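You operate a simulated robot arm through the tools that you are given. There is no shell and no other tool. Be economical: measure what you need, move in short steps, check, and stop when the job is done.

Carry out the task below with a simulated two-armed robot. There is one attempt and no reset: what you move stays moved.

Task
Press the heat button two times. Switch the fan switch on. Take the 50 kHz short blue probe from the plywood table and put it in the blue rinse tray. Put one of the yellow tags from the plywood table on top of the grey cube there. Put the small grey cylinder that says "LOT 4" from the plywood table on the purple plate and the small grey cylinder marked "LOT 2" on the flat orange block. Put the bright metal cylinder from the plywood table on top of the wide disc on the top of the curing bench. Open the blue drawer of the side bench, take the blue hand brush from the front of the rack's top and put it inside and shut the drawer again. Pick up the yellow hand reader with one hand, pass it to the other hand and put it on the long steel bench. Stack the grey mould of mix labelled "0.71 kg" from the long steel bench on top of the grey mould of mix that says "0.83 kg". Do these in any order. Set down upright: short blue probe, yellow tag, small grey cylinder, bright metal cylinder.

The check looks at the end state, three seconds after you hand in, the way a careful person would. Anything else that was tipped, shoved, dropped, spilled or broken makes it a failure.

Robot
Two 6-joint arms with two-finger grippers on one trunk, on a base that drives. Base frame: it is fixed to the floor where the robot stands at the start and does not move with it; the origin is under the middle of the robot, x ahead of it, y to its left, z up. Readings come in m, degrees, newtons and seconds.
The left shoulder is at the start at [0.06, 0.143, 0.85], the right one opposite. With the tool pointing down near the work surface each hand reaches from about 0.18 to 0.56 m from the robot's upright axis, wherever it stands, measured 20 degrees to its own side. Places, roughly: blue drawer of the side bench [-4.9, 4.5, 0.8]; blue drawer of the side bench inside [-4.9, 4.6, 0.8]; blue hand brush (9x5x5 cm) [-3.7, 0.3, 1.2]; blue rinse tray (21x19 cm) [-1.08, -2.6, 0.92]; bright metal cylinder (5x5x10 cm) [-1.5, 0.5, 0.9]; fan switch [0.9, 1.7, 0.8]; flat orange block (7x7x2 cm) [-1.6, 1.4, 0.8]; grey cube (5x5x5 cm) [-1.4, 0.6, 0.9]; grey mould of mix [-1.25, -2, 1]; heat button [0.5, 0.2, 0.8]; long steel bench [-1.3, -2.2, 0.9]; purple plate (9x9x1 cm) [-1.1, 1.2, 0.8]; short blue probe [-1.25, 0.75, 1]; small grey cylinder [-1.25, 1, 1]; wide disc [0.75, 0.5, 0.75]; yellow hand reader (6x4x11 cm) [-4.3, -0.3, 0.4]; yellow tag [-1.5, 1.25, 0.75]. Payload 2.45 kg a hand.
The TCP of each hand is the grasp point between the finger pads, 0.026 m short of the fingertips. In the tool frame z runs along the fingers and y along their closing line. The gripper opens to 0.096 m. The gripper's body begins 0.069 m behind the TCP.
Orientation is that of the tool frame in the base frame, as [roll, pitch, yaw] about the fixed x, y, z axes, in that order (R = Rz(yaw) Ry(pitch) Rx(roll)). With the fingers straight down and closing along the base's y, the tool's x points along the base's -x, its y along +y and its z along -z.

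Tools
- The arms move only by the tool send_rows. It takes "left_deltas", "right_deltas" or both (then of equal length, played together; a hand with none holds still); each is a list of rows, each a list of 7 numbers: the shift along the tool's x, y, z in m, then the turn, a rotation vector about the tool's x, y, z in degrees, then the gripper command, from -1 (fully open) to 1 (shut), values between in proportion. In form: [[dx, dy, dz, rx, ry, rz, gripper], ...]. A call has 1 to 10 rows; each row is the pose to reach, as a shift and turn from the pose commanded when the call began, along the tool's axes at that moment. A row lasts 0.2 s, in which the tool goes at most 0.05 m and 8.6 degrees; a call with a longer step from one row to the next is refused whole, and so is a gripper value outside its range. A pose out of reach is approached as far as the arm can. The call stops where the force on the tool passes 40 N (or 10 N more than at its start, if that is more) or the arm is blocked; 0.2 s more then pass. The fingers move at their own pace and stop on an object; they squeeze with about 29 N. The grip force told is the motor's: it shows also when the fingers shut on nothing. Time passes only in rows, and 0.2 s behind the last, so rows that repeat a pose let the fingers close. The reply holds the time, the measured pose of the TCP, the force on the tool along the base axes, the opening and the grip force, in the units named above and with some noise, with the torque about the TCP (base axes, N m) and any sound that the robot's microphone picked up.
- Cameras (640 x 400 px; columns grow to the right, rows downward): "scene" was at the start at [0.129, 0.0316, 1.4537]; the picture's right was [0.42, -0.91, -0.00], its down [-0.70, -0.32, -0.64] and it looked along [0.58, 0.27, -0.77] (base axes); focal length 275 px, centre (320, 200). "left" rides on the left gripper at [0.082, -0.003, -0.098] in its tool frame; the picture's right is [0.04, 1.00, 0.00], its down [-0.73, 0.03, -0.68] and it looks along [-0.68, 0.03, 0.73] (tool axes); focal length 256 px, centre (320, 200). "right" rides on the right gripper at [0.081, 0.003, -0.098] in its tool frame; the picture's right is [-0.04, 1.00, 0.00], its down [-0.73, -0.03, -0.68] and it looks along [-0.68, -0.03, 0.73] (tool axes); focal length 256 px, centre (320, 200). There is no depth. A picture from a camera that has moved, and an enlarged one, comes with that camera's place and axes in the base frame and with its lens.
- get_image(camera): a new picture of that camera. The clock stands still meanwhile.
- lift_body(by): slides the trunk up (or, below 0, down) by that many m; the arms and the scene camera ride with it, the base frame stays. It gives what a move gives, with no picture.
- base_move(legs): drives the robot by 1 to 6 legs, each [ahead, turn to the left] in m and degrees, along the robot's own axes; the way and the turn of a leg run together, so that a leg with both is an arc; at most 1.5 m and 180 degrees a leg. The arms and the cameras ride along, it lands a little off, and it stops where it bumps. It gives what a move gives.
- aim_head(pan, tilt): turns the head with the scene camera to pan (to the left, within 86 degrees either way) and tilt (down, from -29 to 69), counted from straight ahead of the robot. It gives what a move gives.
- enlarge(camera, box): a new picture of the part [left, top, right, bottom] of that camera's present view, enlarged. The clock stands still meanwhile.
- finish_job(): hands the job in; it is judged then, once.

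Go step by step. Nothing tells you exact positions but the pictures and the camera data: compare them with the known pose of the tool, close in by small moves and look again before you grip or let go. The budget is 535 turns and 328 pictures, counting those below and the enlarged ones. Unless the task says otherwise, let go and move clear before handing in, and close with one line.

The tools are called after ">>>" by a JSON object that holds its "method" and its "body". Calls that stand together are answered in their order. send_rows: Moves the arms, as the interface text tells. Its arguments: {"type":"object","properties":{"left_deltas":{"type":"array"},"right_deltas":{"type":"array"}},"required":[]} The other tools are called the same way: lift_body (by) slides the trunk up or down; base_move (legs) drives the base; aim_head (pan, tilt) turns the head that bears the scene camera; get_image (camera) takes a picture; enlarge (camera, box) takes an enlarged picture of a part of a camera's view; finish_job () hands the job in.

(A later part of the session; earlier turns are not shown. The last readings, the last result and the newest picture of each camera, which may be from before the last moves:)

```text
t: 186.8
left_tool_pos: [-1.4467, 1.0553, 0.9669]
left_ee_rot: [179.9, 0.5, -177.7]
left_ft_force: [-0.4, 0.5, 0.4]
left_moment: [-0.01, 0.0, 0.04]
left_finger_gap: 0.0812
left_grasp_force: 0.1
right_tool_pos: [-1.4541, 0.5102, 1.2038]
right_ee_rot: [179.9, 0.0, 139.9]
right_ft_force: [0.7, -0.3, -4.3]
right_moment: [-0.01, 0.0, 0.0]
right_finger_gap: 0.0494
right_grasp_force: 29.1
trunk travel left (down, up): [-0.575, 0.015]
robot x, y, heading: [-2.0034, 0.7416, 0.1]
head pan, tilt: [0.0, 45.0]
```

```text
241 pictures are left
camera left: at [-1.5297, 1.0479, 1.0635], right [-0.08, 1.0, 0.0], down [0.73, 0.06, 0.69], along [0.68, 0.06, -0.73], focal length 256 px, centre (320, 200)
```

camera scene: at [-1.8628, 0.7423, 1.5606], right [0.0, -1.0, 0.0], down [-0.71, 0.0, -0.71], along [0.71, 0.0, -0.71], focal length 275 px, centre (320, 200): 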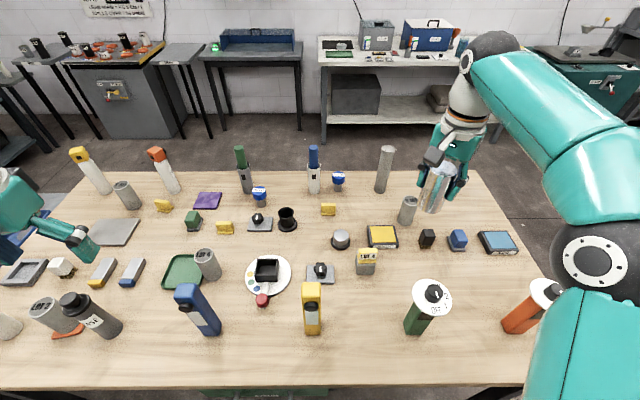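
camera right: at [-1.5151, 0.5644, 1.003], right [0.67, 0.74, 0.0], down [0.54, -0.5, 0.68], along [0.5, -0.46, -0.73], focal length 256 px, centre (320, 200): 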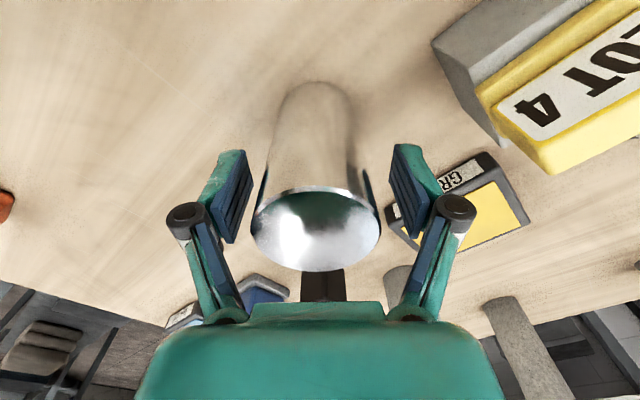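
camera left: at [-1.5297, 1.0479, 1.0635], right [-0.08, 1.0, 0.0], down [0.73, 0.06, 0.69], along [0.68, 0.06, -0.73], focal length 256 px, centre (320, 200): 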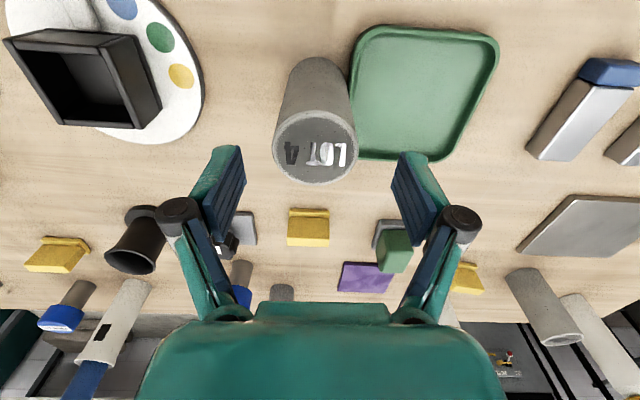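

>>> {"method": "send_rows", "body": {"left_deltas": [[0.004, -0.003, 0.03, 0, 0, 0, -0.7], [0.004, -0.003, 0.06, 0, 0, 0, -0.7], [0.004, -0.003, 0.06, 0, 0, 0, 0.2], [0.004, -0.003, 0.06, 0, 0, 0, 1], [0.004, -0.003, 0.06, 0, 0, 0, 1], [0.004, -0.003, 0.05, 0, 0, 0, 1], [0.004, -0.003, 0.0, 0, 0, 0, 1], [0.004, -0.003, -0.05, 0, 0, 0, 1], [0.004, -0.003, -0.1, 0, 0, 0, 1], [0.004, -0.003, -0.15, 0, 0, 0, 1]]}}

>>> {"method": "get_image", "body": {"camera": "left"}}

>>> {"method": "get_image", "body": {"camera": "scene"}}

```text
t: 189.0
left_tool_pos: [-1.4557, 1.0503, 1.1189]
left_ee_rot: [179.9, 0.5, -177.8]
left_ft_force: [-0.2, 0.6, -3.7]
left_moment: [-0.01, -0.03, -0.02]
left_finger_gap: 0.0494
left_grasp_force: 28.7
right_tool_pos: [-1.4558, 0.5098, 1.2041]
right_ee_rot: [179.7, 0.1, 139.9]
right_ft_force: [-0.7, -0.5, -4.7]
right_moment: [-0.03, -0.02, -0.02]
right_finger_gap: 0.0494
right_grasp_force: 29.3
trunk travel left (down, up): [-0.575, 0.015]
robot x, y, heading: [-2.0004, 0.7449, 0.1]
head pan, tilt: [0.0, 45.0]
```

```text
240 pictures are left
camera left: at [-1.5369, 1.0436, 1.2155], right [-0.08, 1.0, 0.0], down [0.73, 0.06, 0.69], along [0.68, 0.05, -0.73], focal length 256 px, centre (320, 200)
```

left: 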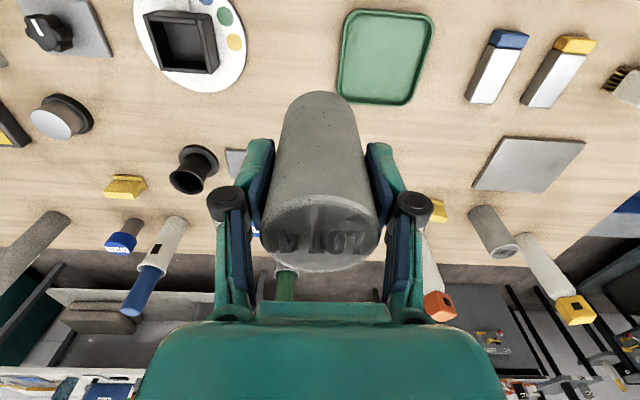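

```text
239 pictures are left
camera scene: at [-1.8625, 0.7414, 1.5606], right [0.0, -1.0, 0.0], down [-0.71, 0.0, -0.71], along [0.71, 0.0, -0.71], focal length 275 px, centre (320, 200)
```

scene: 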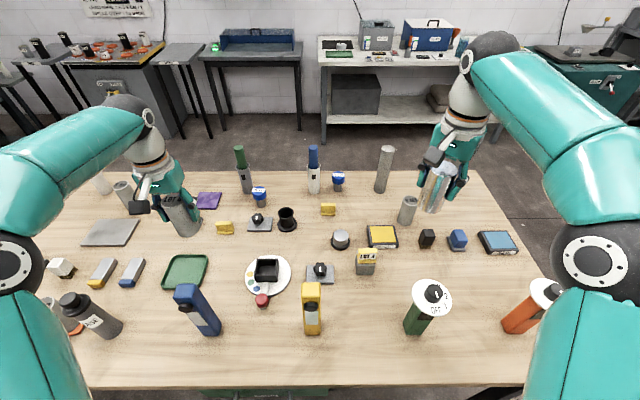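

Both cylinders are held. I'll raise them and draw both hands back toward the robot.

>>> {"method": "send_rows", "body": {"left_deltas": [[0, 0, -0.04, 0, 0, 0, 1], [0, 0, -0.08, 0, 0, 0, 1], [0, 0, -0.12, 0, 0, 0, 1], [0.04, 0, -0.13, 0, 0, 0, 1], [0.08, 0, -0.13, 0, 0, 0, 1], [0.12, 0, -0.13, 0, 0, 0, 1], [0.16, 0, -0.13, 0, 0, 0, 1], [0.2, 0, -0.13, 0, 0, 0, 1], [0.23, 0, -0.13, 0, 0, 0, 1]], "right_deltas": [[0, 0, -0.02, 0, 0, 0, 1], [0, 0, -0.04, 0, 0, 0, 1], [0.01, -0.01, -0.05, 0, 0, 0, 1], [0.04, -0.035, -0.05, 0, 0, 0, 1], [0.07, -0.06, -0.05, 0, 0, 0, 1], [0.1, -0.085, -0.05, 0, 0, 0, 1], [0.13, -0.11, -0.05, 0, 0, 0, 1], [0.16, -0.135, -0.05, 0, 0, 0, 1], [0.19, -0.16, -0.05, 0, 0, 0, 1]]}}

>>> {"method": "base_move", "body": {"legs": [[-0.4, 0], [0, -45], [0, -44]]}}

>>> {"method": "get_image", "body": {"camera": "scene"}}

```text
t: 191.0
left_tool_pos: [-1.6891, 1.0408, 1.2462]
left_ee_rot: [179.9, 0.7, -177.9]
left_ft_force: [-1.0, 0.0, -3.5]
left_moment: [-0.01, -0.07, 0.01]
left_finger_gap: 0.0494
left_grasp_force: 29.0
right_tool_pos: [-1.7064, 0.5103, 1.2534]
right_ee_rot: [179.7, 0.1, 140.0]
right_ft_force: [-0.7, 0.3, -5.3]
right_moment: [0.06, -0.04, 0.0]
right_finger_gap: 0.0492
right_grasp_force: 29.4
trunk travel left (down, up): [-0.575, 0.015]
robot x, y, heading: [-2.0056, 0.7446, 0.1]
head pan, tilt: [0.0, 45.0]
```

```text
t: 197.7
left_tool_pos: [-2.0557, 0.4693, 1.2459]
left_ee_rot: [179.7, 0.3, 101.3]
left_ft_force: [-1.1, -0.4, -4.1]
left_moment: [0.04, 0.0, 0.0]
left_finger_gap: 0.0493
left_grasp_force: 28.7
right_tool_pos: [-2.5817, 0.4038, 1.253]
right_ee_rot: [179.8, -0.1, 59.1]
right_ft_force: [-0.6, 0.4, -5.0]
right_moment: [-0.04, -0.04, 0.0]
right_finger_gap: 0.0496
right_grasp_force: 29.3
trunk travel left (down, up): [-0.575, 0.015]
robot x, y, heading: [-2.3658, 0.7439, -81.6]
head pan, tilt: [0.0, 45.0]
stopped in leg 3: the robot was blocked; the commanded pose is now the measured one
```

```text
238 pictures are left
camera scene: at [-2.3476, 0.6014, 1.5605], right [-0.99, -0.15, 0.0], down [-0.1, 0.7, -0.71], along [0.1, -0.7, -0.71], focal length 275 px, centre (320, 200)
```

scene: 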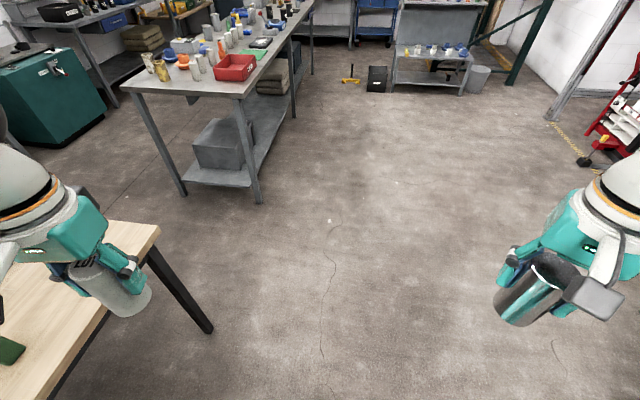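

>>> {"method": "base_move", "body": {"legs": [[1.08, 0], [0, 45], [0, 38]]}}

>>> {"method": "get_image", "body": {"camera": "scene"}}

```text
t: 207.3
left_tool_pos: [-1.8711, -0.0545, 1.2469]
left_ee_rot: [-179.9, 0.3, -178.6]
left_ft_force: [-0.2, 0.9, -4.6]
left_moment: [-0.05, 0.0, 0.04]
left_finger_gap: 0.0493
left_grasp_force: 28.5
right_tool_pos: [-1.8966, -0.587, 1.254]
right_ee_rot: [180.0, 0.1, 139.4]
right_ft_force: [0.7, 0.9, -5.3]
right_moment: [-0.08, -0.02, -0.03]
right_finger_gap: 0.0494
right_grasp_force: 28.9
trunk travel left (down, up): [-0.575, 0.015]
robot x, y, heading: [-2.1967, -0.3498, -1.1]
head pan, tilt: [0.0, 45.0]
stopped in leg 3: the robot was blocked; the commanded pose is now the measured one
```

```text
237 pictures are left
camera scene: at [-2.0562, -0.3534, 1.5605], right [-0.02, -1.0, 0.0], down [-0.71, 0.01, -0.71], along [0.71, -0.01, -0.71], focal length 275 px, centre (320, 200)
```

scene: 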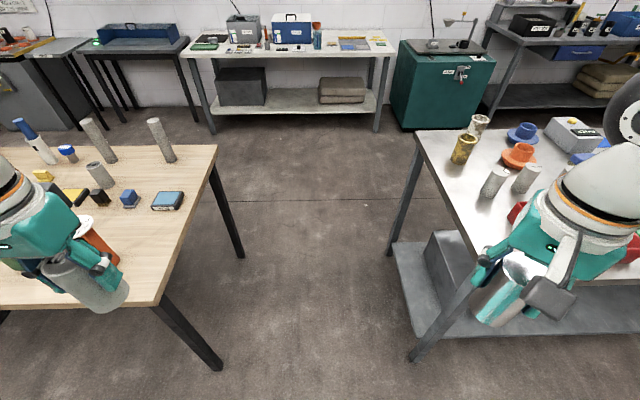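

>>> {"method": "base_move", "body": {"legs": [[1.4, 1.5], [0.4, 0], [0, 45], [0, 40]]}}

>>> {"method": "get_image", "body": {"camera": "scene"}}

```text
t: 220.8
left_tool_pos: [-0.6494, 0.0178, 1.2463]
left_ee_rot: [180.0, 0.3, -95.0]
left_ft_force: [-0.4, 1.1, -3.7]
left_moment: [-0.06, -0.05, 0.01]
left_finger_gap: 0.0492
left_grasp_force: 29.0
right_tool_pos: [-0.1234, -0.0664, 1.255]
right_ee_rot: [-180.0, 0.2, -137.1]
right_ft_force: [-1.2, 0.3, -5.1]
right_moment: [-0.02, -0.04, 0.03]
right_finger_gap: 0.0498
right_grasp_force: 29.5
trunk travel left (down, up): [-0.575, 0.015]
robot x, y, heading: [-0.3545, -0.3453, 83.4]
head pan, tilt: [0.0, 45.0]
stopped in leg 4: the robot was blocked; the commanded pose is now the measured one
```

```text
236 pictures are left
camera scene: at [-0.3401, -0.2038, 1.5605], right [0.99, -0.12, 0.0], down [-0.08, -0.7, -0.71], along [0.09, 0.7, -0.71], focal length 275 px, centre (320, 200)
```

scene: 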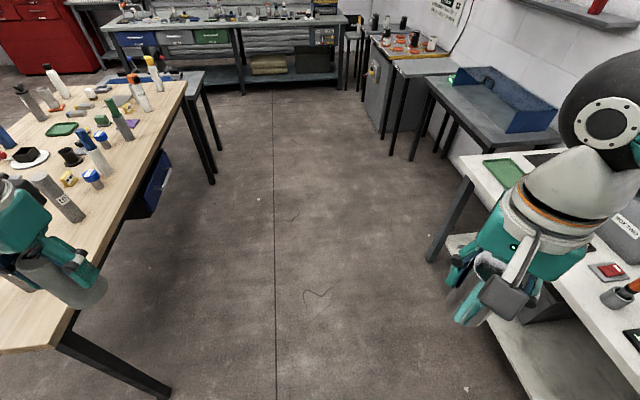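

First the bright cylinder to the wide disc on the curing bench, near [0.72, 0.55]. I'll drive up and face the bench.

>>> {"method": "base_move", "body": {"legs": [[1.0, 4], [0, -45], [0, -40]]}}

>>> {"method": "get_image", "body": {"camera": "scene"}}

```text
t: 230.1
left_tool_pos: [-0.0322, 1.057, 1.2477]
left_ee_rot: [179.7, 0.2, -166.3]
left_ft_force: [0.6, -1.0, -3.5]
left_moment: [0.07, 0.05, 0.0]
left_finger_gap: 0.0495
left_grasp_force: 28.8
right_tool_pos: [0.0565, 0.5321, 1.2544]
right_ee_rot: [179.8, 0.0, 151.6]
right_ft_force: [0.5, -0.5, -5.1]
right_moment: [0.05, 0.0, 0.01]
right_finger_gap: 0.0494
right_grasp_force: 29.0
trunk travel left (down, up): [-0.575, 0.015]
robot x, y, heading: [-0.2918, 0.7023, 11.5]
head pan, tilt: [0.0, 45.0]
stopped in leg 3: the robot was blocked; the commanded pose is now the measured one
```

```text
235 pictures are left
camera scene: at [-0.152, 0.7255, 1.5605], right [0.19, -0.98, 0.0], down [-0.7, -0.14, -0.71], along [0.69, 0.14, -0.71], focal length 275 px, centre (320, 200)
```

scene: 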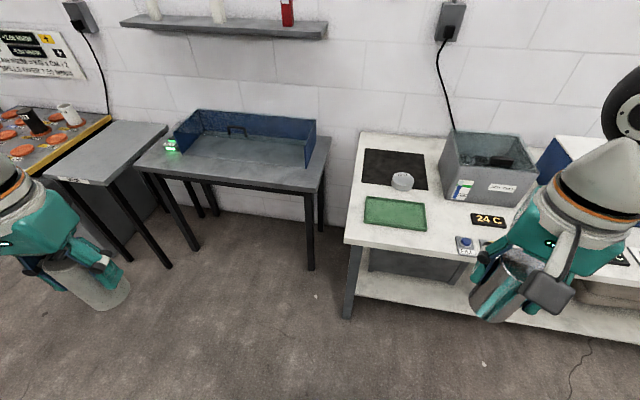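

>>> {"method": "base_move", "body": {"legs": [[0.41, -11.5]]}}

>>> {"method": "get_image", "body": {"camera": "scene"}}

>>> {"method": "enlarge", "body": {"camera": "scene", "box": [280, 160, 460, 290]}}

```text
t: 232.7
left_tool_pos: [0.4505, 1.0377, 1.2496]
left_ee_rot: [180.0, 0.4, -177.8]
left_ft_force: [0.3, -0.3, -3.9]
left_moment: [0.01, 0.03, -0.02]
left_finger_gap: 0.0495
left_grasp_force: 28.8
right_tool_pos: [0.4315, 0.5073, 1.2556]
right_ee_rot: [179.9, 0.0, 140.0]
right_ft_force: [-0.3, 0.3, -4.8]
right_moment: [0.03, 0.0, -0.03]
right_finger_gap: 0.0496
right_grasp_force: 29.0
trunk travel left (down, up): [-0.575, 0.015]
robot x, y, heading: [0.1255, 0.7428, -0.4]
head pan, tilt: [0.0, 45.0]
```

```text
234 pictures are left
camera scene: at [0.2659, 0.7417, 1.5606], right [-0.01, -1.0, 0.0], down [-0.71, 0.01, -0.71], along [0.71, -0.01, -0.71], focal length 275 px, centre (320, 200)
```

scene: 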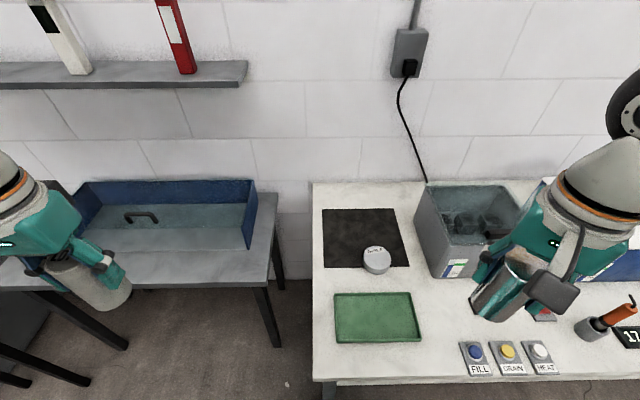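

```text
3.08 times, centred on (370, 225) of scene
camera zoom: at [0.2659, 0.7417, 1.5606], right [-0.01, -1.0, 0.0], down [-0.71, 0.01, -0.71], along [0.71, -0.01, -0.71], focal length 847 px, centre (166, 123)
```

zoom: 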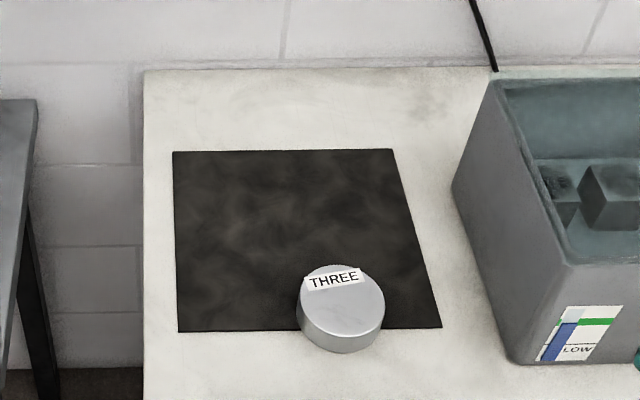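

The disc (labelled THREE) is centred at about [0.743, 0.559]. I'll creep 4 cm forward and carry the bright cylinder over it.

>>> {"method": "base_move", "body": {"legs": [[0.04, 0]]}}

>>> {"method": "send_rows", "body": {"right_deltas": [[-0.02, 0.024, 0, 0, 0, 0, 1], [-0.045, 0.053, 0, 0, 0, 0, 1], [-0.07, 0.082, 0, 0, 0, 0, 1], [-0.095, 0.111, 0, 0, 0, 0, 1], [-0.12, 0.14, 0, 0, 0, 0, 1], [-0.145, 0.169, 0.02, 0, 0, 0, 1], [-0.16, 0.19, 0.06, 0, 0, 0, 1], [-0.174, 0.21, 0.1, 0, 0, 0, 1], [-0.174, 0.214, 0.14, 0, 0, 0, 1], [-0.174, 0.214, 0.18, 0, 0, 0, 1]]}}

>>> {"method": "get_image", "body": {"camera": "right"}}

>>> {"method": "get_image", "body": {"camera": "scene"}}

```text
t: 233.6
left_tool_pos: [0.493, 1.0381, 1.2489]
left_ee_rot: [180.0, 0.3, -177.8]
left_ft_force: [0.7, 0.3, -4.6]
left_moment: [-0.02, 0.08, -0.04]
left_finger_gap: 0.0496
left_grasp_force: 28.8
right_tool_pos: [0.4731, 0.5072, 1.2564]
right_ee_rot: [179.9, -0.1, 140.0]
right_ft_force: [1.1, -0.5, -5.2]
right_moment: [0.01, 0.06, -0.02]
right_finger_gap: 0.0493
right_grasp_force: 28.5
trunk travel left (down, up): [-0.575, 0.015]
robot x, y, heading: [0.1682, 0.7442, -0.7]
head pan, tilt: [0.0, 45.0]
```

```text
t: 235.8
left_tool_pos: [0.4921, 1.0393, 1.2493]
left_ee_rot: [179.9, 0.3, -177.9]
left_ft_force: [0.0, 0.4, -4.8]
left_moment: [-0.03, 0.05, -0.04]
left_finger_gap: 0.0493
left_grasp_force: 28.9
right_tool_pos: [0.7424, 0.5614, 1.0743]
right_ee_rot: [179.9, 0.0, 140.0]
right_ft_force: [0.6, 0.0, -4.9]
right_moment: [0.01, 0.01, 0.0]
right_finger_gap: 0.0496
right_grasp_force: 29.1
trunk travel left (down, up): [-0.575, 0.015]
robot x, y, heading: [0.1669, 0.7434, -0.6]
head pan, tilt: [0.0, 45.0]
```

```text
232 pictures are left
camera right: at [0.6829, 0.6147, 1.1734], right [0.67, 0.74, 0.0], down [0.54, -0.5, 0.68], along [0.5, -0.46, -0.73], focal length 256 px, centre (320, 200)
```

right: 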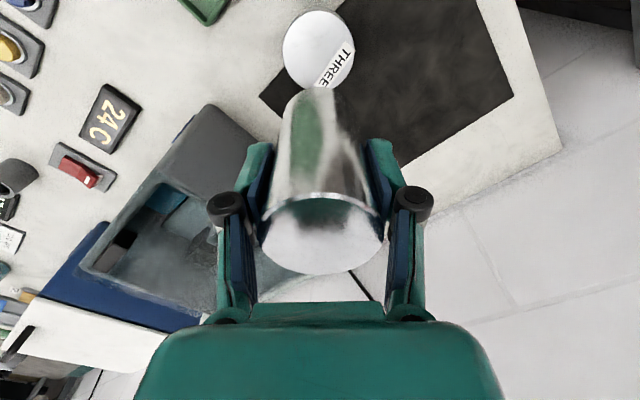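

```text
231 pictures are left
camera scene: at [0.3076, 0.7413, 1.5605], right [-0.01, -1.0, 0.0], down [-0.71, 0.01, -0.71], along [0.71, -0.01, -0.71], focal length 275 px, centre (320, 200)
```

scene: 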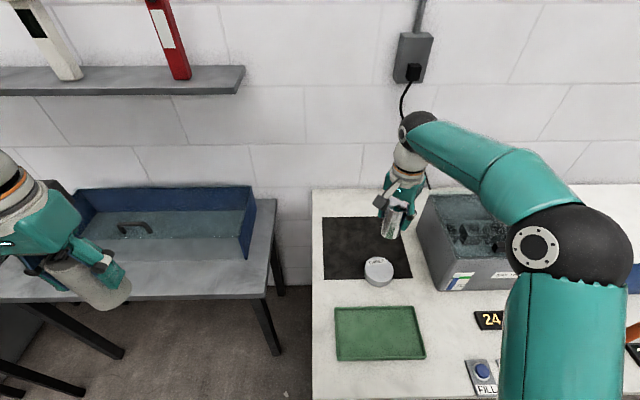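

>>> {"method": "send_rows", "body": {"right_deltas": [[0.006, -0.002, 0.04, 0, 0, 0, 1], [0.006, -0.002, 0.08, 0, 0, 0, 1], [0.006, -0.002, 0.12, 0, 0, 0, 1]]}}

>>> {"method": "get_image", "body": {"camera": "right"}}

>>> {"method": "enlarge", "body": {"camera": "scene", "box": [320, 210, 440, 300]}}

```text
t: 236.6
left_tool_pos: [0.492, 1.0387, 1.2502]
left_ee_rot: [179.9, 0.3, -177.8]
left_ft_force: [0.0, -1.1, -4.6]
left_moment: [-0.02, 0.06, -0.01]
left_finger_gap: 0.0494
left_grasp_force: 28.8
right_tool_pos: [0.737, 0.5615, 0.9576]
right_ee_rot: [179.8, 0.1, 139.9]
right_ft_force: [-0.3, -1.1, -5.3]
right_moment: [0.02, 0.02, 0.0]
right_finger_gap: 0.0495
right_grasp_force: 28.9
trunk travel left (down, up): [-0.575, 0.015]
robot x, y, heading: [0.1641, 0.7449, -0.8]
head pan, tilt: [0.0, 45.0]
```

```text
230 pictures are left
camera right: at [0.6773, 0.6166, 1.0559], right [0.67, 0.74, 0.0], down [0.54, -0.5, 0.68], along [0.5, -0.46, -0.73], focal length 256 px, centre (320, 200)
```

right: 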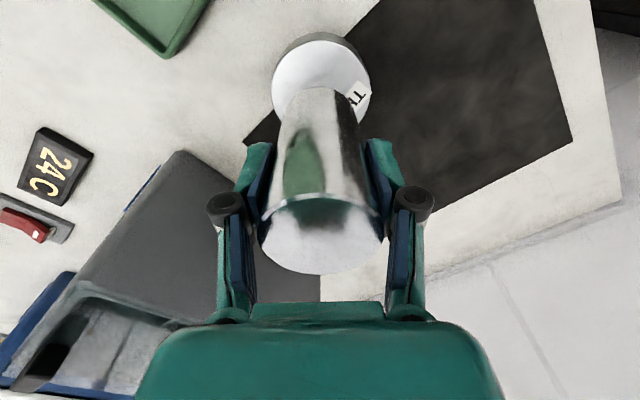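

```text
4.44 times, centred on (380, 255) of scene
camera zoom: at [0.3074, 0.7413, 1.5605], right [-0.01, -1.0, 0.0], down [-0.71, 0.01, -0.71], along [0.71, -0.01, -0.71], focal length 1223 px, centre (53, -44)
```

zoom: 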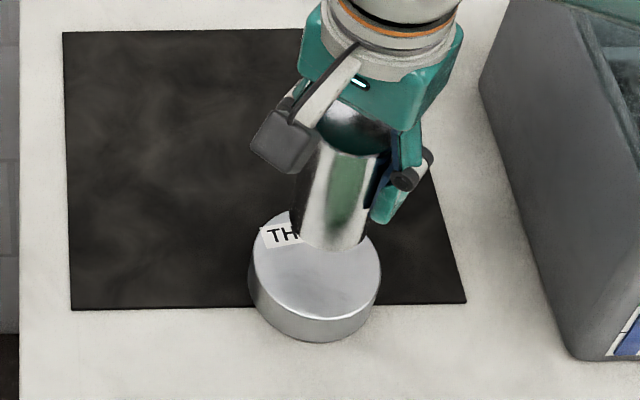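

>>> {"method": "send_rows", "body": {"right_deltas": [[0, 0, 0.015, 0, 0, 0, 1], [0, 0, 0.03, 0, 0, 0, 1], [0, 0, 0.034, 0, 0, 0, 1], [0, 0, 0.038, 0, 0, 0, 1]]}}

>>> {"method": "get_image", "body": {"camera": "right"}}

```text
t: 237.6
left_tool_pos: [0.49, 1.0382, 1.2489]
left_ee_rot: [179.9, 0.4, -177.9]
left_ft_force: [0.4, -0.1, -4.1]
left_moment: [0.01, 0.01, -0.03]
left_finger_gap: 0.0491
left_grasp_force: 29.2
right_tool_pos: [0.7376, 0.5626, 0.9169]
right_ee_rot: [180.0, 0.0, 139.9]
right_ft_force: [0.3, -0.3, -5.1]
right_moment: [-0.03, 0.01, 0.02]
right_finger_gap: 0.0495
right_grasp_force: 29.0
trunk travel left (down, up): [-0.575, 0.015]
robot x, y, heading: [0.1643, 0.7447, -0.6]
head pan, tilt: [0.0, 45.0]
```

```text
228 pictures are left
camera right: at [0.677, 0.6169, 1.0178], right [0.67, 0.74, 0.0], down [0.54, -0.5, 0.68], along [0.5, -0.46, -0.73], focal length 256 px, centre (320, 200)
```

right: 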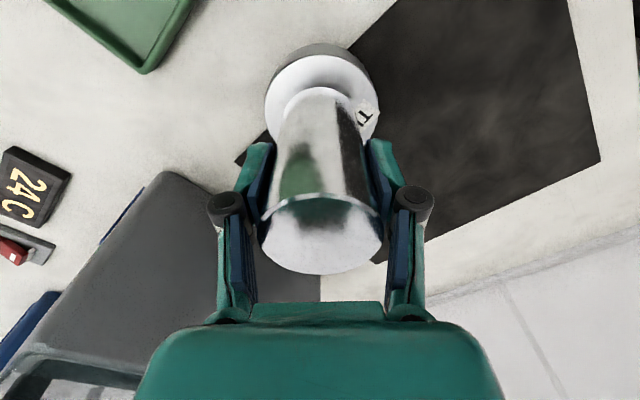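

>>> {"method": "send_rows", "body": {"right_deltas": [[0, 0, 0.003, 0, 0, 0, 1], [0, 0, 0.006, 0, 0, 0, 1], [0, 0, 0.008, 0, 0, 0, 1]]}}

>>> {"method": "send_rows", "body": {"right_deltas": [[0, 0, 0.002, 0, 0, 0, 1], [0, 0, 0.004, 0, 0, 0, 1]]}}

```text
t: 238.4
left_tool_pos: [0.4916, 1.0388, 1.2499]
left_ee_rot: [180.0, 0.4, -177.7]
left_ft_force: [-1.2, 0.7, -5.6]
left_moment: [0.01, 0.03, -0.01]
left_finger_gap: 0.0492
left_grasp_force: 29.3
right_tool_pos: [0.7361, 0.5623, 0.9101]
right_ee_rot: [179.9, 0.0, 140.0]
right_ft_force: [-0.2, 0.0, -4.9]
right_moment: [-0.01, 0.01, 0.0]
right_finger_gap: 0.0495
right_grasp_force: 28.8
trunk travel left (down, up): [-0.575, 0.015]
robot x, y, heading: [0.1665, 0.7447, -0.3]
head pan, tilt: [0.0, 45.0]
```

```text
t: 239.0
left_tool_pos: [0.4904, 1.0387, 1.2504]
left_ee_rot: [179.9, 0.4, -177.8]
left_ft_force: [-0.7, -0.7, -4.4]
left_moment: [0.01, 0.05, 0.01]
left_finger_gap: 0.0496
left_grasp_force: 29.3
right_tool_pos: [0.737, 0.5593, 0.907]
right_ee_rot: [179.8, 0.0, 140.0]
right_ft_force: [0.1, 0.4, -5.2]
right_moment: [0.0, -0.01, 0.01]
right_finger_gap: 0.0497
right_grasp_force: 29.5
trunk travel left (down, up): [-0.575, 0.015]
robot x, y, heading: [0.1663, 0.7458, -0.6]
head pan, tilt: [0.0, 45.0]
```

>>> {"method": "send_rows", "body": {"right_deltas": [[0, 0, 0.002, 0, 0, 0, 1], [0, 0, 0.004, 0, 0, 0, 1]]}}

>>> {"method": "enlarge", "body": {"camera": "scene", "box": [320, 210, 440, 300]}}

```text
t: 239.6
left_tool_pos: [0.4923, 1.0396, 1.2493]
left_ee_rot: [179.8, 0.3, -177.9]
left_ft_force: [0.1, -1.1, -4.5]
left_moment: [-0.02, 0.0, 0.0]
left_finger_gap: 0.0495
left_grasp_force: 28.6
right_tool_pos: [0.7367, 0.5614, 0.9038]
right_ee_rot: [179.8, -0.1, 140.1]
right_ft_force: [-0.7, -0.2, -4.9]
right_moment: [0.0, 0.01, -0.03]
right_finger_gap: 0.0496
right_grasp_force: 28.4
trunk travel left (down, up): [-0.575, 0.015]
robot x, y, heading: [0.1632, 0.7406, -0.9]
head pan, tilt: [0.0, 45.0]
```

```text
4.44 times, centred on (380, 255) of scene
camera zoom: at [0.3066, 0.7416, 1.5606], right [-0.01, -1.0, 0.0], down [-0.71, 0.01, -0.71], along [0.71, -0.01, -0.71], focal length 1223 px, centre (53, -44)
```

zoom: 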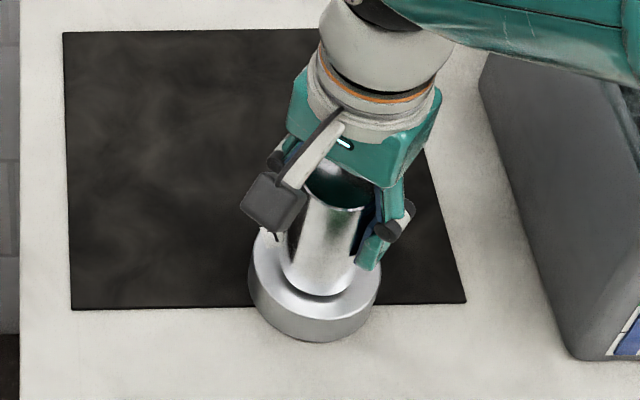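

The cylinder is about 1 cm toward the robot from the disc centre. I'll correct that and keep lowering.

>>> {"method": "send_rows", "body": {"right_deltas": [[-0.004, 0.003, 0.0, 0, 0, 0, 1], [-0.0077, 0.0064, 0.0, 0, 0, 0, 1], [-0.0077, 0.0064, 0.003, 0, 0, 0, 1], [-0.0077, 0.0064, 0.005, 0, 0, 0, 1]]}}

>>> {"method": "enlarge", "body": {"camera": "scene", "box": [320, 210, 440, 300]}}

```text
t: 240.6
left_tool_pos: [0.4907, 1.0382, 1.2494]
left_ee_rot: [179.9, 0.3, -177.8]
left_ft_force: [-0.6, 0.0, -3.6]
left_moment: [0.0, 0.01, 0.01]
left_finger_gap: 0.0494
left_grasp_force: 29.0
right_tool_pos: [0.7472, 0.5614, 0.8976]
right_ee_rot: [179.9, 0.0, 140.0]
right_ft_force: [-0.8, 0.0, -4.2]
right_moment: [0.02, -0.06, 0.03]
right_finger_gap: 0.0493
right_grasp_force: 29.0
trunk travel left (down, up): [-0.575, 0.015]
robot x, y, heading: [0.1642, 0.7422, -0.6]
head pan, tilt: [0.0, 45.0]
```

```text
4.44 times, centred on (380, 255) of scene
camera zoom: at [0.3064, 0.7417, 1.5606], right [-0.01, -1.0, 0.0], down [-0.71, 0.01, -0.71], along [0.71, -0.01, -0.71], focal length 1223 px, centre (53, -44)
```

zoom: 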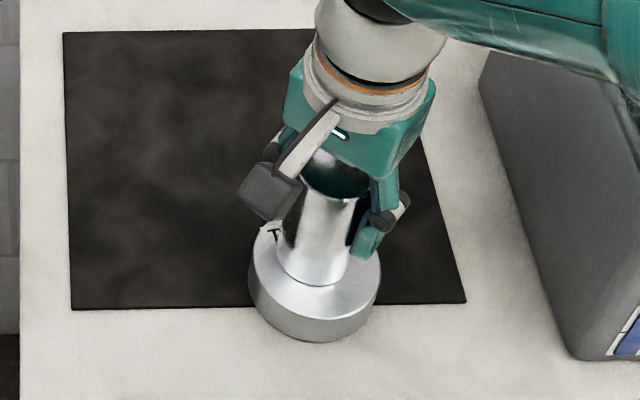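

>>> {"method": "send_rows", "body": {"right_deltas": [[0, 0, 0.002, 0, 0, 0, 1], [0, 0, 0.004, 0, 0, 0, 1]]}}

>>> {"method": "send_rows", "body": {"right_deltas": [[0, 0, 0.002, 0, 0, 0, 1], [0, 0, 0.004, 0, 0, 0, 1]]}}

```text
t: 241.2
left_tool_pos: [0.4888, 1.0388, 1.2513]
left_ee_rot: [179.9, 0.4, -177.8]
left_ft_force: [-0.6, -0.5, -4.4]
left_moment: [0.0, 0.02, 0.03]
left_finger_gap: 0.0493
left_grasp_force: 29.4
right_tool_pos: [0.7471, 0.5625, 0.8969]
right_ee_rot: [179.6, 0.2, 139.9]
right_ft_force: [-1.8, -4.0, 20.4]
right_moment: [0.13, 0.38, 0.07]
right_finger_gap: 0.0496
right_grasp_force: 28.6
trunk travel left (down, up): [-0.575, 0.015]
robot x, y, heading: [0.1649, 0.7411, -0.6]
head pan, tilt: [0.0, 45.0]
```

```text
t: 241.8
left_tool_pos: [0.4894, 1.0392, 1.2511]
left_ee_rot: [180.0, 0.4, -178.0]
left_ft_force: [-0.3, 0.1, -5.8]
left_moment: [0.0, 0.02, -0.01]
left_finger_gap: 0.0495
left_grasp_force: 29.1
right_tool_pos: [0.7466, 0.5623, 0.8921]
right_ee_rot: [179.7, 0.2, 139.9]
right_ft_force: [2.6, -2.5, 23.1]
right_moment: [-0.07, -0.03, 0.05]
right_finger_gap: 0.0498
right_grasp_force: 28.9
trunk travel left (down, up): [-0.575, 0.015]
robot x, y, heading: [0.1636, 0.7433, -0.4]
head pan, tilt: [0.0, 45.0]
```

Contact is made. Easing off, releasing and rising.

>>> {"method": "send_rows", "body": {"right_deltas": [[0, 0, -0.003, 0, 0, 0, 0.8], [0, 0, -0.003, 0, 0, 0, 0], [0, 0, -0.003, 0, 0, 0, -0.5], [0, 0, -0.003, 0, 0, 0, -0.6], [0, 0, -0.03, 0, 0, 0, -0.6], [0, 0, -0.07, 0, 0, 0, -0.6], [0, 0, -0.11, 0, 0, 0, -0.6], [0, 0, -0.16, 0, 0, 0, -0.6], [0, 0, -0.21, 0, 0, 0, -0.6], [0, 0, -0.26, 0, 0, 0, -0.6]]}}

>>> {"method": "enlarge", "body": {"camera": "scene", "box": [320, 210, 440, 300]}}

```text
t: 244.0
left_tool_pos: [0.4908, 1.0387, 1.2485]
left_ee_rot: [179.9, 0.4, -177.8]
left_ft_force: [0.0, -0.2, -5.0]
left_moment: [-0.03, 0.02, 0.01]
left_finger_gap: 0.0492
left_grasp_force: 29.0
right_tool_pos: [0.745, 0.5631, 1.1512]
right_ee_rot: [179.9, 0.1, 140.0]
right_ft_force: [0.1, 0.6, 0.0]
right_moment: [-0.01, 0.01, 0.0]
right_finger_gap: 0.0769
right_grasp_force: 0.1
trunk travel left (down, up): [-0.575, 0.015]
robot x, y, heading: [0.1679, 0.7423, -0.6]
head pan, tilt: [0.0, 45.0]
```

```text
4.44 times, centred on (380, 255) of scene
camera zoom: at [0.3055, 0.7421, 1.5606], right [-0.01, -1.0, 0.0], down [-0.71, 0.01, -0.71], along [0.71, -0.01, -0.71], focal length 1223 px, centre (53, -44)
```

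zoom: 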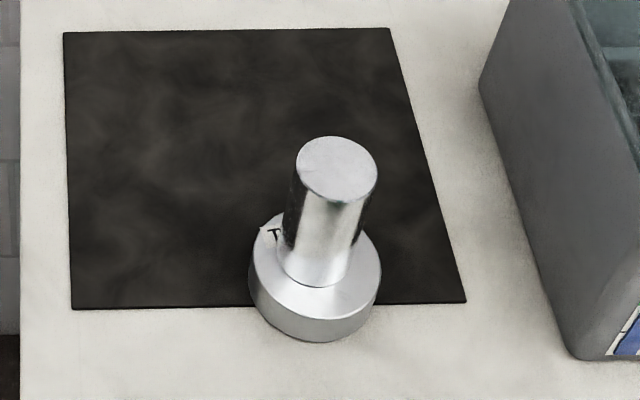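

The bright cylinder stands on the disc. I'll retract the right hand, back off and head for the purple plate with LOT 4.

>>> {"method": "send_rows", "body": {"right_deltas": [[0.02, -0.03, -0.04, 0, 0, -8.5, -1], [0.045, -0.06, -0.08, 0, 0, -17, -1], [0.07, -0.09, -0.1, 0, 0, -25.5, -1], [0.095, -0.12, -0.1, 0, 0, -34, -1], [0.12, -0.15, -0.1, 0, 0, -42, -1], [0.145, -0.185, -0.1, 0, 0, -42, -1], [0.168, -0.22, -0.1, 0, 0, -42, -1]]}}

>>> {"method": "base_move", "body": {"legs": [[-0.45, 0], [0, 45], [0, 45]]}}

```text
refused: row 1 steps farther than a row can; nothing moved
```

```text
t: 249.9
left_tool_pos: [-0.3405, 1.1844, 1.2483]
left_ee_rot: [-179.9, 0.2, -122.8]
left_ft_force: [-1.0, 0.8, -5.0]
left_moment: [-0.04, -0.04, 0.03]
left_finger_gap: 0.0496
left_grasp_force: 29.1
right_tool_pos: [0.1952, 1.1197, 1.1524]
right_ee_rot: [179.9, 0.1, -165.0]
right_ft_force: [-0.8, 1.5, -0.7]
right_moment: [-0.09, -0.04, 0.01]
right_finger_gap: 0.0771
right_grasp_force: 0.0
trunk travel left (down, up): [-0.575, 0.015]
robot x, y, heading: [-0.2537, 0.7244, 55.2]
head pan, tilt: [0.0, 45.0]
stopped in leg 3: the robot was blocked; the commanded pose is now the measured one
```

The base moved with the right hand still extended, but at safe height and with no force. I'll retract it now and check surroundings.

>>> {"method": "send_rows", "body": {"right_deltas": [[0.015, -0.02, -0.03, 0, 0, -8, -1], [0.035, -0.045, -0.06, 0, 0, -16, -1], [0.055, -0.075, -0.08, 0, 0, -24, -1], [0.075, -0.105, -0.1, 0, 0, -32, -1], [0.1, -0.135, -0.1, 0, 0, -40, -1], [0.125, -0.165, -0.1, 0, 0, -42, -1], [0.145, -0.195, -0.1, 0, 0, -42, -1], [0.168, -0.22, -0.1, 0, 0, -42, -1]]}}

>>> {"method": "get_image", "body": {"camera": "scene"}}

```text
t: 251.8
left_tool_pos: [-0.34, 1.1799, 1.25]
left_ee_rot: [179.9, 0.4, -122.8]
left_ft_force: [-1.0, -0.6, -4.2]
left_moment: [0.01, -0.01, 0.02]
left_finger_gap: 0.0497
left_grasp_force: 28.8
right_tool_pos: [0.0927, 0.8603, 1.2499]
right_ee_rot: [179.9, 0.3, -123.0]
right_ft_force: [-0.5, 0.0, -0.2]
right_moment: [-0.01, -0.01, -0.01]
right_finger_gap: 0.096
right_grasp_force: 0.0
trunk travel left (down, up): [-0.575, 0.015]
robot x, y, heading: [-0.2533, 0.7251, 55.2]
head pan, tilt: [0.0, 45.0]
```

```text
224 pictures are left
camera scene: at [-0.1751, 0.8384, 1.5608], right [0.82, -0.57, 0.0], down [-0.4, -0.58, -0.71], along [0.4, 0.58, -0.71], focal length 275 px, centre (320, 200)
```

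scene: 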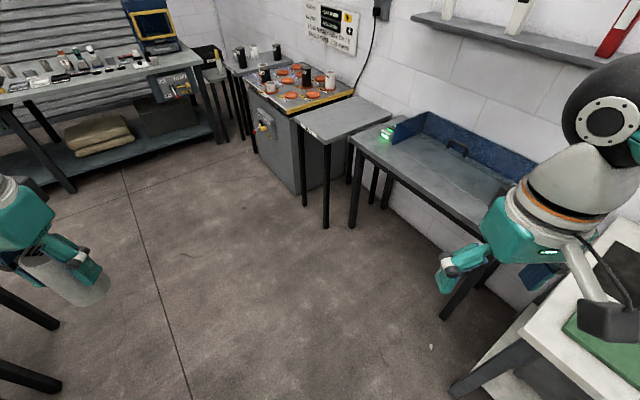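

>>> {"method": "base_move", "body": {"legs": [[0, 36], [0.6, 0], [0, 45], [0, 44]]}}

>>> {"method": "get_image", "body": {"camera": "scene"}}

```text
t: 261.7
left_tool_pos: [-0.6129, 1.0055, 1.2494]
left_ee_rot: [-180.0, 0.0, 0.3]
left_ft_force: [-0.1, -1.8, -4.9]
left_moment: [0.04, -0.04, 0.01]
left_finger_gap: 0.0495
left_grasp_force: 28.9
right_tool_pos: [-0.5806, 1.5404, 1.2531]
right_ee_rot: [180.0, 0.2, 0.2]
right_ft_force: [0.0, -0.4, 0.0]
right_moment: [0.03, -0.06, 0.0]
right_finger_gap: 0.096
right_grasp_force: 0.0
trunk travel left (down, up): [-0.575, 0.015]
robot x, y, heading: [-0.2713, 1.3633, 178.9]
head pan, tilt: [0.0, 45.0]
stopped in leg 4: the robot was blocked; the commanded pose is now the measured one
```

```text
223 pictures are left
camera scene: at [-0.4162, 1.3653, 1.5606], right [0.02, 1.0, 0.0], down [0.71, -0.01, -0.71], along [-0.71, 0.02, -0.71], focal length 275 px, centre (320, 200)
```

scene: 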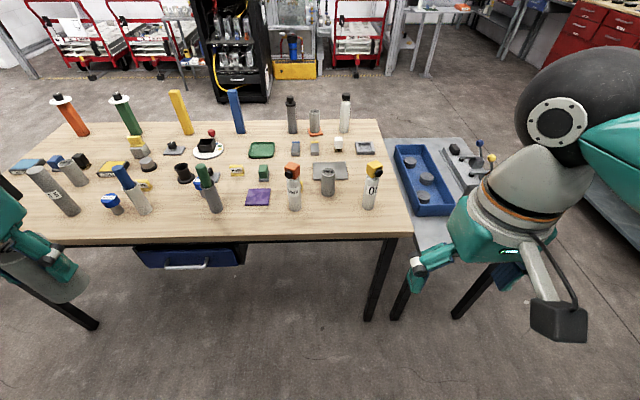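

>>> {"method": "base_move", "body": {"legs": [[0.36, 1.1]]}}

>>> {"method": "get_image", "body": {"camera": "scene"}}

>>> {"method": "get_image", "body": {"camera": "left"}}

```text
t: 264.0
left_tool_pos: [-0.9682, 1.0096, 1.2504]
left_ee_rot: [180.0, 0.2, 0.7]
left_ft_force: [0.1, -0.2, -3.8]
left_moment: [-0.01, -0.07, -0.02]
left_finger_gap: 0.0496
left_grasp_force: 28.9
right_tool_pos: [-0.9427, 1.5465, 1.2521]
right_ee_rot: [179.8, 0.2, 0.6]
right_ft_force: [-0.4, -0.8, -0.6]
right_moment: [0.01, -0.02, 0.0]
right_finger_gap: 0.0959
right_grasp_force: 0.0
trunk travel left (down, up): [-0.575, 0.015]
robot x, y, heading: [-0.6292, 1.3727, 179.4]
head pan, tilt: [0.0, 45.0]
```

```text
222 pictures are left
camera scene: at [-0.7763, 1.3737, 1.5606], right [0.01, 1.0, 0.0], down [0.71, -0.01, -0.71], along [-0.71, 0.01, -0.71], focal length 275 px, centre (320, 200)
```

scene: 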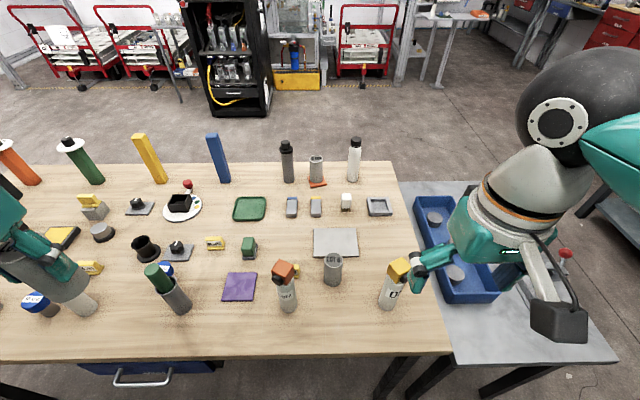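

```text
221 pictures are left
camera left: at [-0.8865, 1.014, 1.3478], right [0.05, -1.0, 0.0], down [-0.73, -0.04, 0.68], along [-0.68, -0.04, -0.73], focal length 256 px, centre (320, 200)
```

left: 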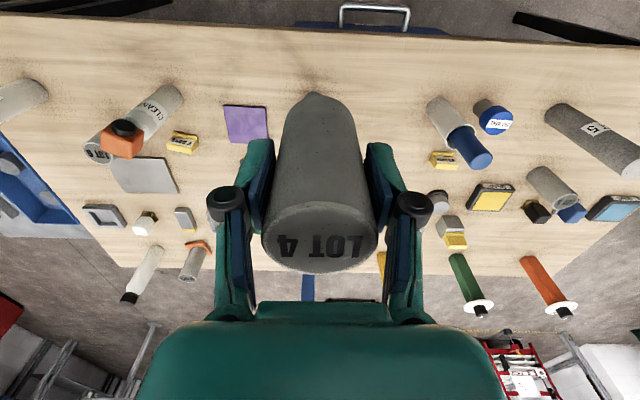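

The plate centre is about [-1.148, 1.155]. I'll move LOT 4 above it and start down.

>>> {"method": "send_rows", "body": {"left_deltas": [[-0.03, -0.025, 0, 0, 0, 0, 1], [-0.06, -0.05, 0, 0, 0, 0, 1], [-0.09, -0.075, 0, 0, 0, 0, 1], [-0.12, -0.1, 0, 0, 0, 0, 1], [-0.15, -0.125, 0, 0, 0, 0, 1], [-0.178, -0.148, 0.02, 0, 0, 0, 1], [-0.178, -0.148, 0.06, 0, 0, 0, 1], [-0.178, -0.148, 0.11, 0, 0, 0, 1], [-0.178, -0.148, 0.16, 0, 0, 0, 1], [-0.178, -0.148, 0.21, 0, 0, 0, 1]]}}

>>> {"method": "get_image", "body": {"camera": "left"}}

>>> {"method": "enlarge", "body": {"camera": "scene", "box": [160, 200, 340, 340]}}

```text
t: 266.2
left_tool_pos: [-1.1512, 1.158, 1.0416]
left_ee_rot: [180.0, 0.4, 0.8]
left_ft_force: [-1.4, 0.0, -4.4]
left_moment: [0.01, -0.03, -0.01]
left_finger_gap: 0.0497
left_grasp_force: 28.8
right_tool_pos: [-0.9432, 1.5473, 1.2534]
right_ee_rot: [179.8, 0.2, 0.6]
right_ft_force: [-1.4, -0.1, -0.7]
right_moment: [0.03, -0.02, -0.02]
right_finger_gap: 0.0958
right_grasp_force: 0.1
trunk travel left (down, up): [-0.575, 0.015]
robot x, y, heading: [-0.6318, 1.3693, 179.5]
head pan, tilt: [0.0, 45.0]
```

```text
220 pictures are left
camera left: at [-1.069, 1.1609, 1.1383], right [0.05, -1.0, 0.0], down [-0.73, -0.04, 0.68], along [-0.68, -0.04, -0.73], focal length 256 px, centre (320, 200)
```

left: 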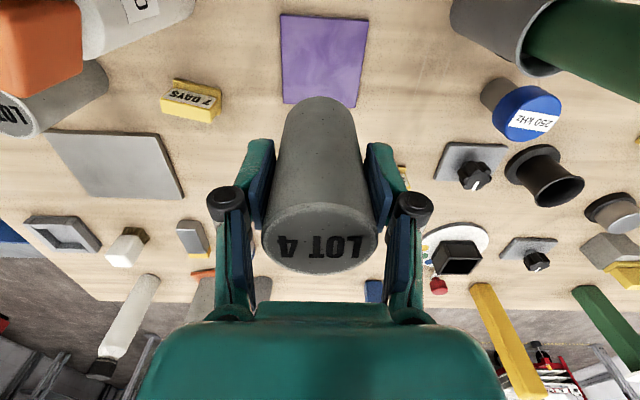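

```text
2.86 times, centred on (250, 270) of scene
camera zoom: at [-0.777, 1.3738, 1.5605], right [0.01, 1.0, 0.0], down [0.71, -0.01, -0.71], along [-0.71, 0.01, -0.71], focal length 786 px, centre (520, 0)
```

zoom: 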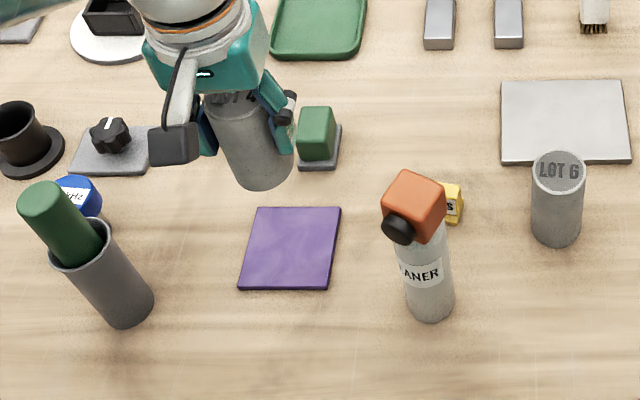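

>>> {"method": "send_rows", "body": {"left_deltas": [[0.004, 0.003, 0.04, 0, 0, 0, 1], [0.004, 0.003, 0.08, 0, 0, 0, 1], [0.004, 0.003, 0.11, 0, 0, 0, 1], [0.004, 0.003, 0.118, 0, 0, 0, 1]]}}

>>> {"method": "enlarge", "body": {"camera": "scene", "box": [190, 220, 310, 310]}}

>>> {"method": "enlarge", "body": {"camera": "left", "box": [240, 20, 400, 140]}}

```text
t: 267.2
left_tool_pos: [-1.1453, 1.1526, 0.9255]
left_ee_rot: [180.0, 0.3, 0.8]
left_ft_force: [0.1, -0.3, -4.3]
left_moment: [-0.01, -0.04, -0.02]
left_finger_gap: 0.0498
left_grasp_force: 29.3
right_tool_pos: [-0.9412, 1.547, 1.2527]
right_ee_rot: [179.9, 0.2, 0.7]
right_ft_force: [0.4, 0.3, 0.3]
right_moment: [0.0, -0.01, -0.02]
right_finger_gap: 0.096
right_grasp_force: 0.1
trunk travel left (down, up): [-0.575, 0.015]
robot x, y, heading: [-0.6314, 1.3766, 179.4]
head pan, tilt: [0.0, 45.0]
```

```text
4.44 times, centred on (250, 265) of scene
camera zoom: at [-0.7757, 1.374, 1.5606], right [0.01, 1.0, 0.0], down [0.71, -0.01, -0.71], along [-0.71, 0.01, -0.71], focal length 1223 px, centre (631, -89)
```

zoom: 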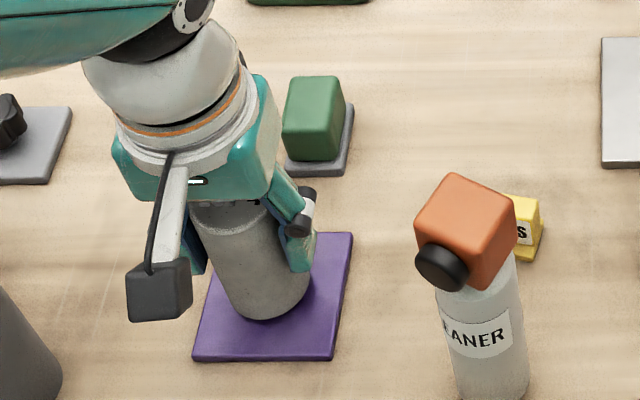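

```text
3.33 times, centred on (320, 80) of left
camera zoom: at [-1.0634, 1.1571, 1.0215], right [0.05, -1.0, 0.0], down [-0.73, -0.04, 0.68], along [-0.68, -0.04, -0.73], focal length 853 px, centre (320, 600)
```

zoom: 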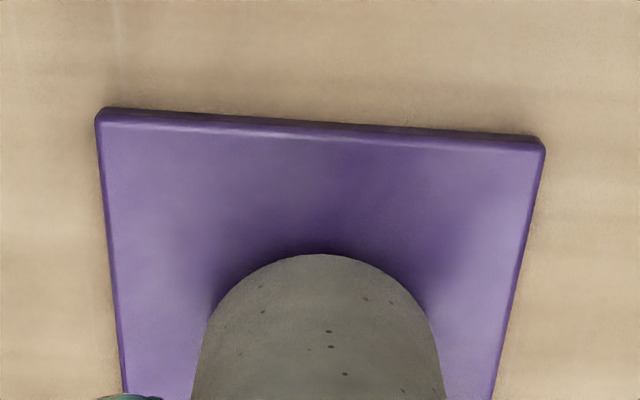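

Centred and close to the plate. Lowering by millimetres now.

>>> {"method": "send_rows", "body": {"left_deltas": [[0.001, 0, 0.003, 0, 0, 0, 1], [0.001, 0, 0.006, 0, 0, 0, 1]]}}

>>> {"method": "send_rows", "body": {"left_deltas": [[0, 0, 0.002, 0, 0, 0, 1], [0, 0, 0.004, 0, 0, 0, 1]]}}

```text
t: 267.8
left_tool_pos: [-1.1427, 1.1526, 0.9171]
left_ee_rot: [-179.9, 0.1, 1.0]
left_ft_force: [0.3, 0.5, -4.2]
left_moment: [-0.04, -0.05, 0.03]
left_finger_gap: 0.0496
left_grasp_force: 28.5
right_tool_pos: [-0.9415, 1.5468, 1.2519]
right_ee_rot: [179.9, 0.2, 0.7]
right_ft_force: [0.5, 0.0, 0.8]
right_moment: [-0.01, -0.01, 0.01]
right_finger_gap: 0.096
right_grasp_force: 0.1
trunk travel left (down, up): [-0.575, 0.015]
robot x, y, heading: [-0.6304, 1.3747, 179.3]
head pan, tilt: [0.0, 45.0]
```

```text
t: 268.4
left_tool_pos: [-1.1443, 1.1521, 0.9158]
left_ee_rot: [179.9, 0.5, 0.8]
left_ft_force: [0.8, -0.6, 9.7]
left_moment: [-0.05, 0.11, -0.04]
left_finger_gap: 0.0497
left_grasp_force: 28.6
right_tool_pos: [-0.941, 1.5466, 1.2538]
right_ee_rot: [179.9, 0.3, 0.8]
right_ft_force: [-0.1, -0.6, -0.5]
right_moment: [0.01, 0.02, 0.0]
right_finger_gap: 0.0961
right_grasp_force: 0.0
trunk travel left (down, up): [-0.575, 0.015]
robot x, y, heading: [-0.6327, 1.3699, 179.6]
head pan, tilt: [0.0, 45.0]
```

Contact. Releasing and rising.

>>> {"method": "send_rows", "body": {"left_deltas": [[0, 0, -0.001, 0, 0, 0, 0.5], [0, 0, -0.001, 0, 0, 0, -0.2], [0, 0, -0.001, 0, 0, 0, -0.6], [0, 0, -0.001, 0, 0, 0, -0.7], [0, 0, -0.03, 0, 0, 0, -0.7], [0, 0, -0.07, 0, 0, 0, -0.7], [0, 0, -0.12, 0, 0, 0, -0.7], [0, 0, -0.17, 0, 0, 0, -0.7], [0, 0, -0.22, 0, 0, 0, -0.7], [0, 0, -0.27, 0, 0, 0, -0.7]]}}

>>> {"method": "get_image", "body": {"camera": "scene"}}

```text
t: 270.6
left_tool_pos: [-1.1423, 1.1549, 1.1867]
left_ee_rot: [179.9, 0.2, 0.9]
left_ft_force: [0.6, -0.9, 0.1]
left_moment: [0.02, -0.01, 0.0]
left_finger_gap: 0.0817
left_grasp_force: 0.1
right_tool_pos: [-0.9421, 1.5467, 1.2524]
right_ee_rot: [180.0, 0.3, 0.7]
right_ft_force: [-1.0, 0.9, -0.4]
right_moment: [0.01, -0.01, 0.02]
right_finger_gap: 0.0961
right_grasp_force: 0.1
trunk travel left (down, up): [-0.575, 0.015]
robot x, y, heading: [-0.6316, 1.3681, 179.4]
head pan, tilt: [0.0, 45.0]
```

```text
216 pictures are left
camera scene: at [-0.7747, 1.3743, 1.5607], right [0.01, 1.0, 0.0], down [0.71, -0.01, -0.71], along [-0.71, 0.01, -0.71], focal length 275 px, centre (320, 200)
```

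scene: 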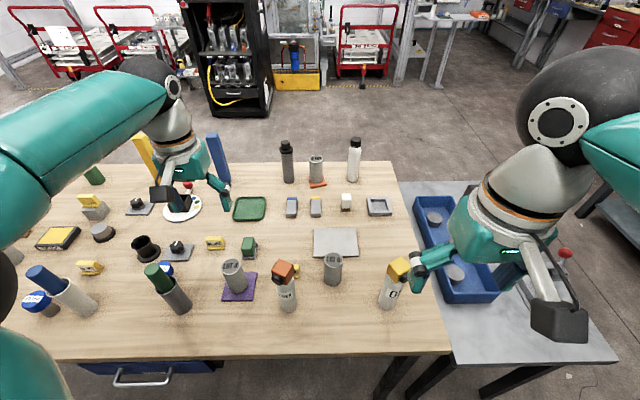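

LOT 4 stands on the plate. Next the 50 kHz probe at [-1.077, 0.675]: retract the left hand and reposition the robot to y≈0.85.

>>> {"method": "send_rows", "body": {"left_deltas": [[0, 0, -0.04, 0, 0, 0, -1], [0.04, 0.01, -0.06, 0, 0, 0, -1], [0.08, 0.02, -0.06, 0, 0, 0, -1], [0.12, 0.03, -0.06, 0, 0, 0, -1], [0.16, 0.05, -0.06, 0, 0, 0, -1], [0.18, 0.08, -0.06, 0, 0, 0, -1]]}}

>>> {"method": "base_move", "body": {"legs": [[-0.25, 0], [0, 45], [0, 44]]}}

```text
t: 272.0
left_tool_pos: [-0.9597, 1.0729, 1.2437]
left_ee_rot: [-180.0, 0.4, 0.7]
left_ft_force: [0.2, -0.2, 0.2]
left_moment: [0.04, 0.0, 0.02]
left_finger_gap: 0.0964
left_grasp_force: 0.1
right_tool_pos: [-0.9402, 1.5461, 1.2539]
right_ee_rot: [179.8, 0.3, 0.7]
right_ft_force: [0.1, -0.2, 0.5]
right_moment: [0.02, -0.02, 0.02]
right_finger_gap: 0.0961
right_grasp_force: 0.1
trunk travel left (down, up): [-0.575, 0.015]
robot x, y, heading: [-0.6281, 1.3729, 179.7]
head pan, tilt: [0.0, 45.0]
```

```text
t: 278.2
left_tool_pos: [-0.1024, 1.0134, 1.2439]
left_ee_rot: [-179.9, 0.3, 86.5]
left_ft_force: [-0.1, -0.4, -1.0]
left_moment: [0.03, 0.07, 0.04]
left_finger_gap: 0.0962
left_grasp_force: 0.1
right_tool_pos: [-0.5732, 1.0698, 1.2542]
right_ee_rot: [-179.9, 0.2, 86.3]
right_ft_force: [0.4, -0.5, 1.2]
right_moment: [0.02, 0.07, 0.02]
right_finger_gap: 0.0961
right_grasp_force: 0.1
trunk travel left (down, up): [-0.575, 0.015]
robot x, y, heading: [-0.4148, 1.3678, -94.4]
head pan, tilt: [0.0, 45.0]
stopped in leg 3: the robot was blocked; the commanded pose is now the measured one
```

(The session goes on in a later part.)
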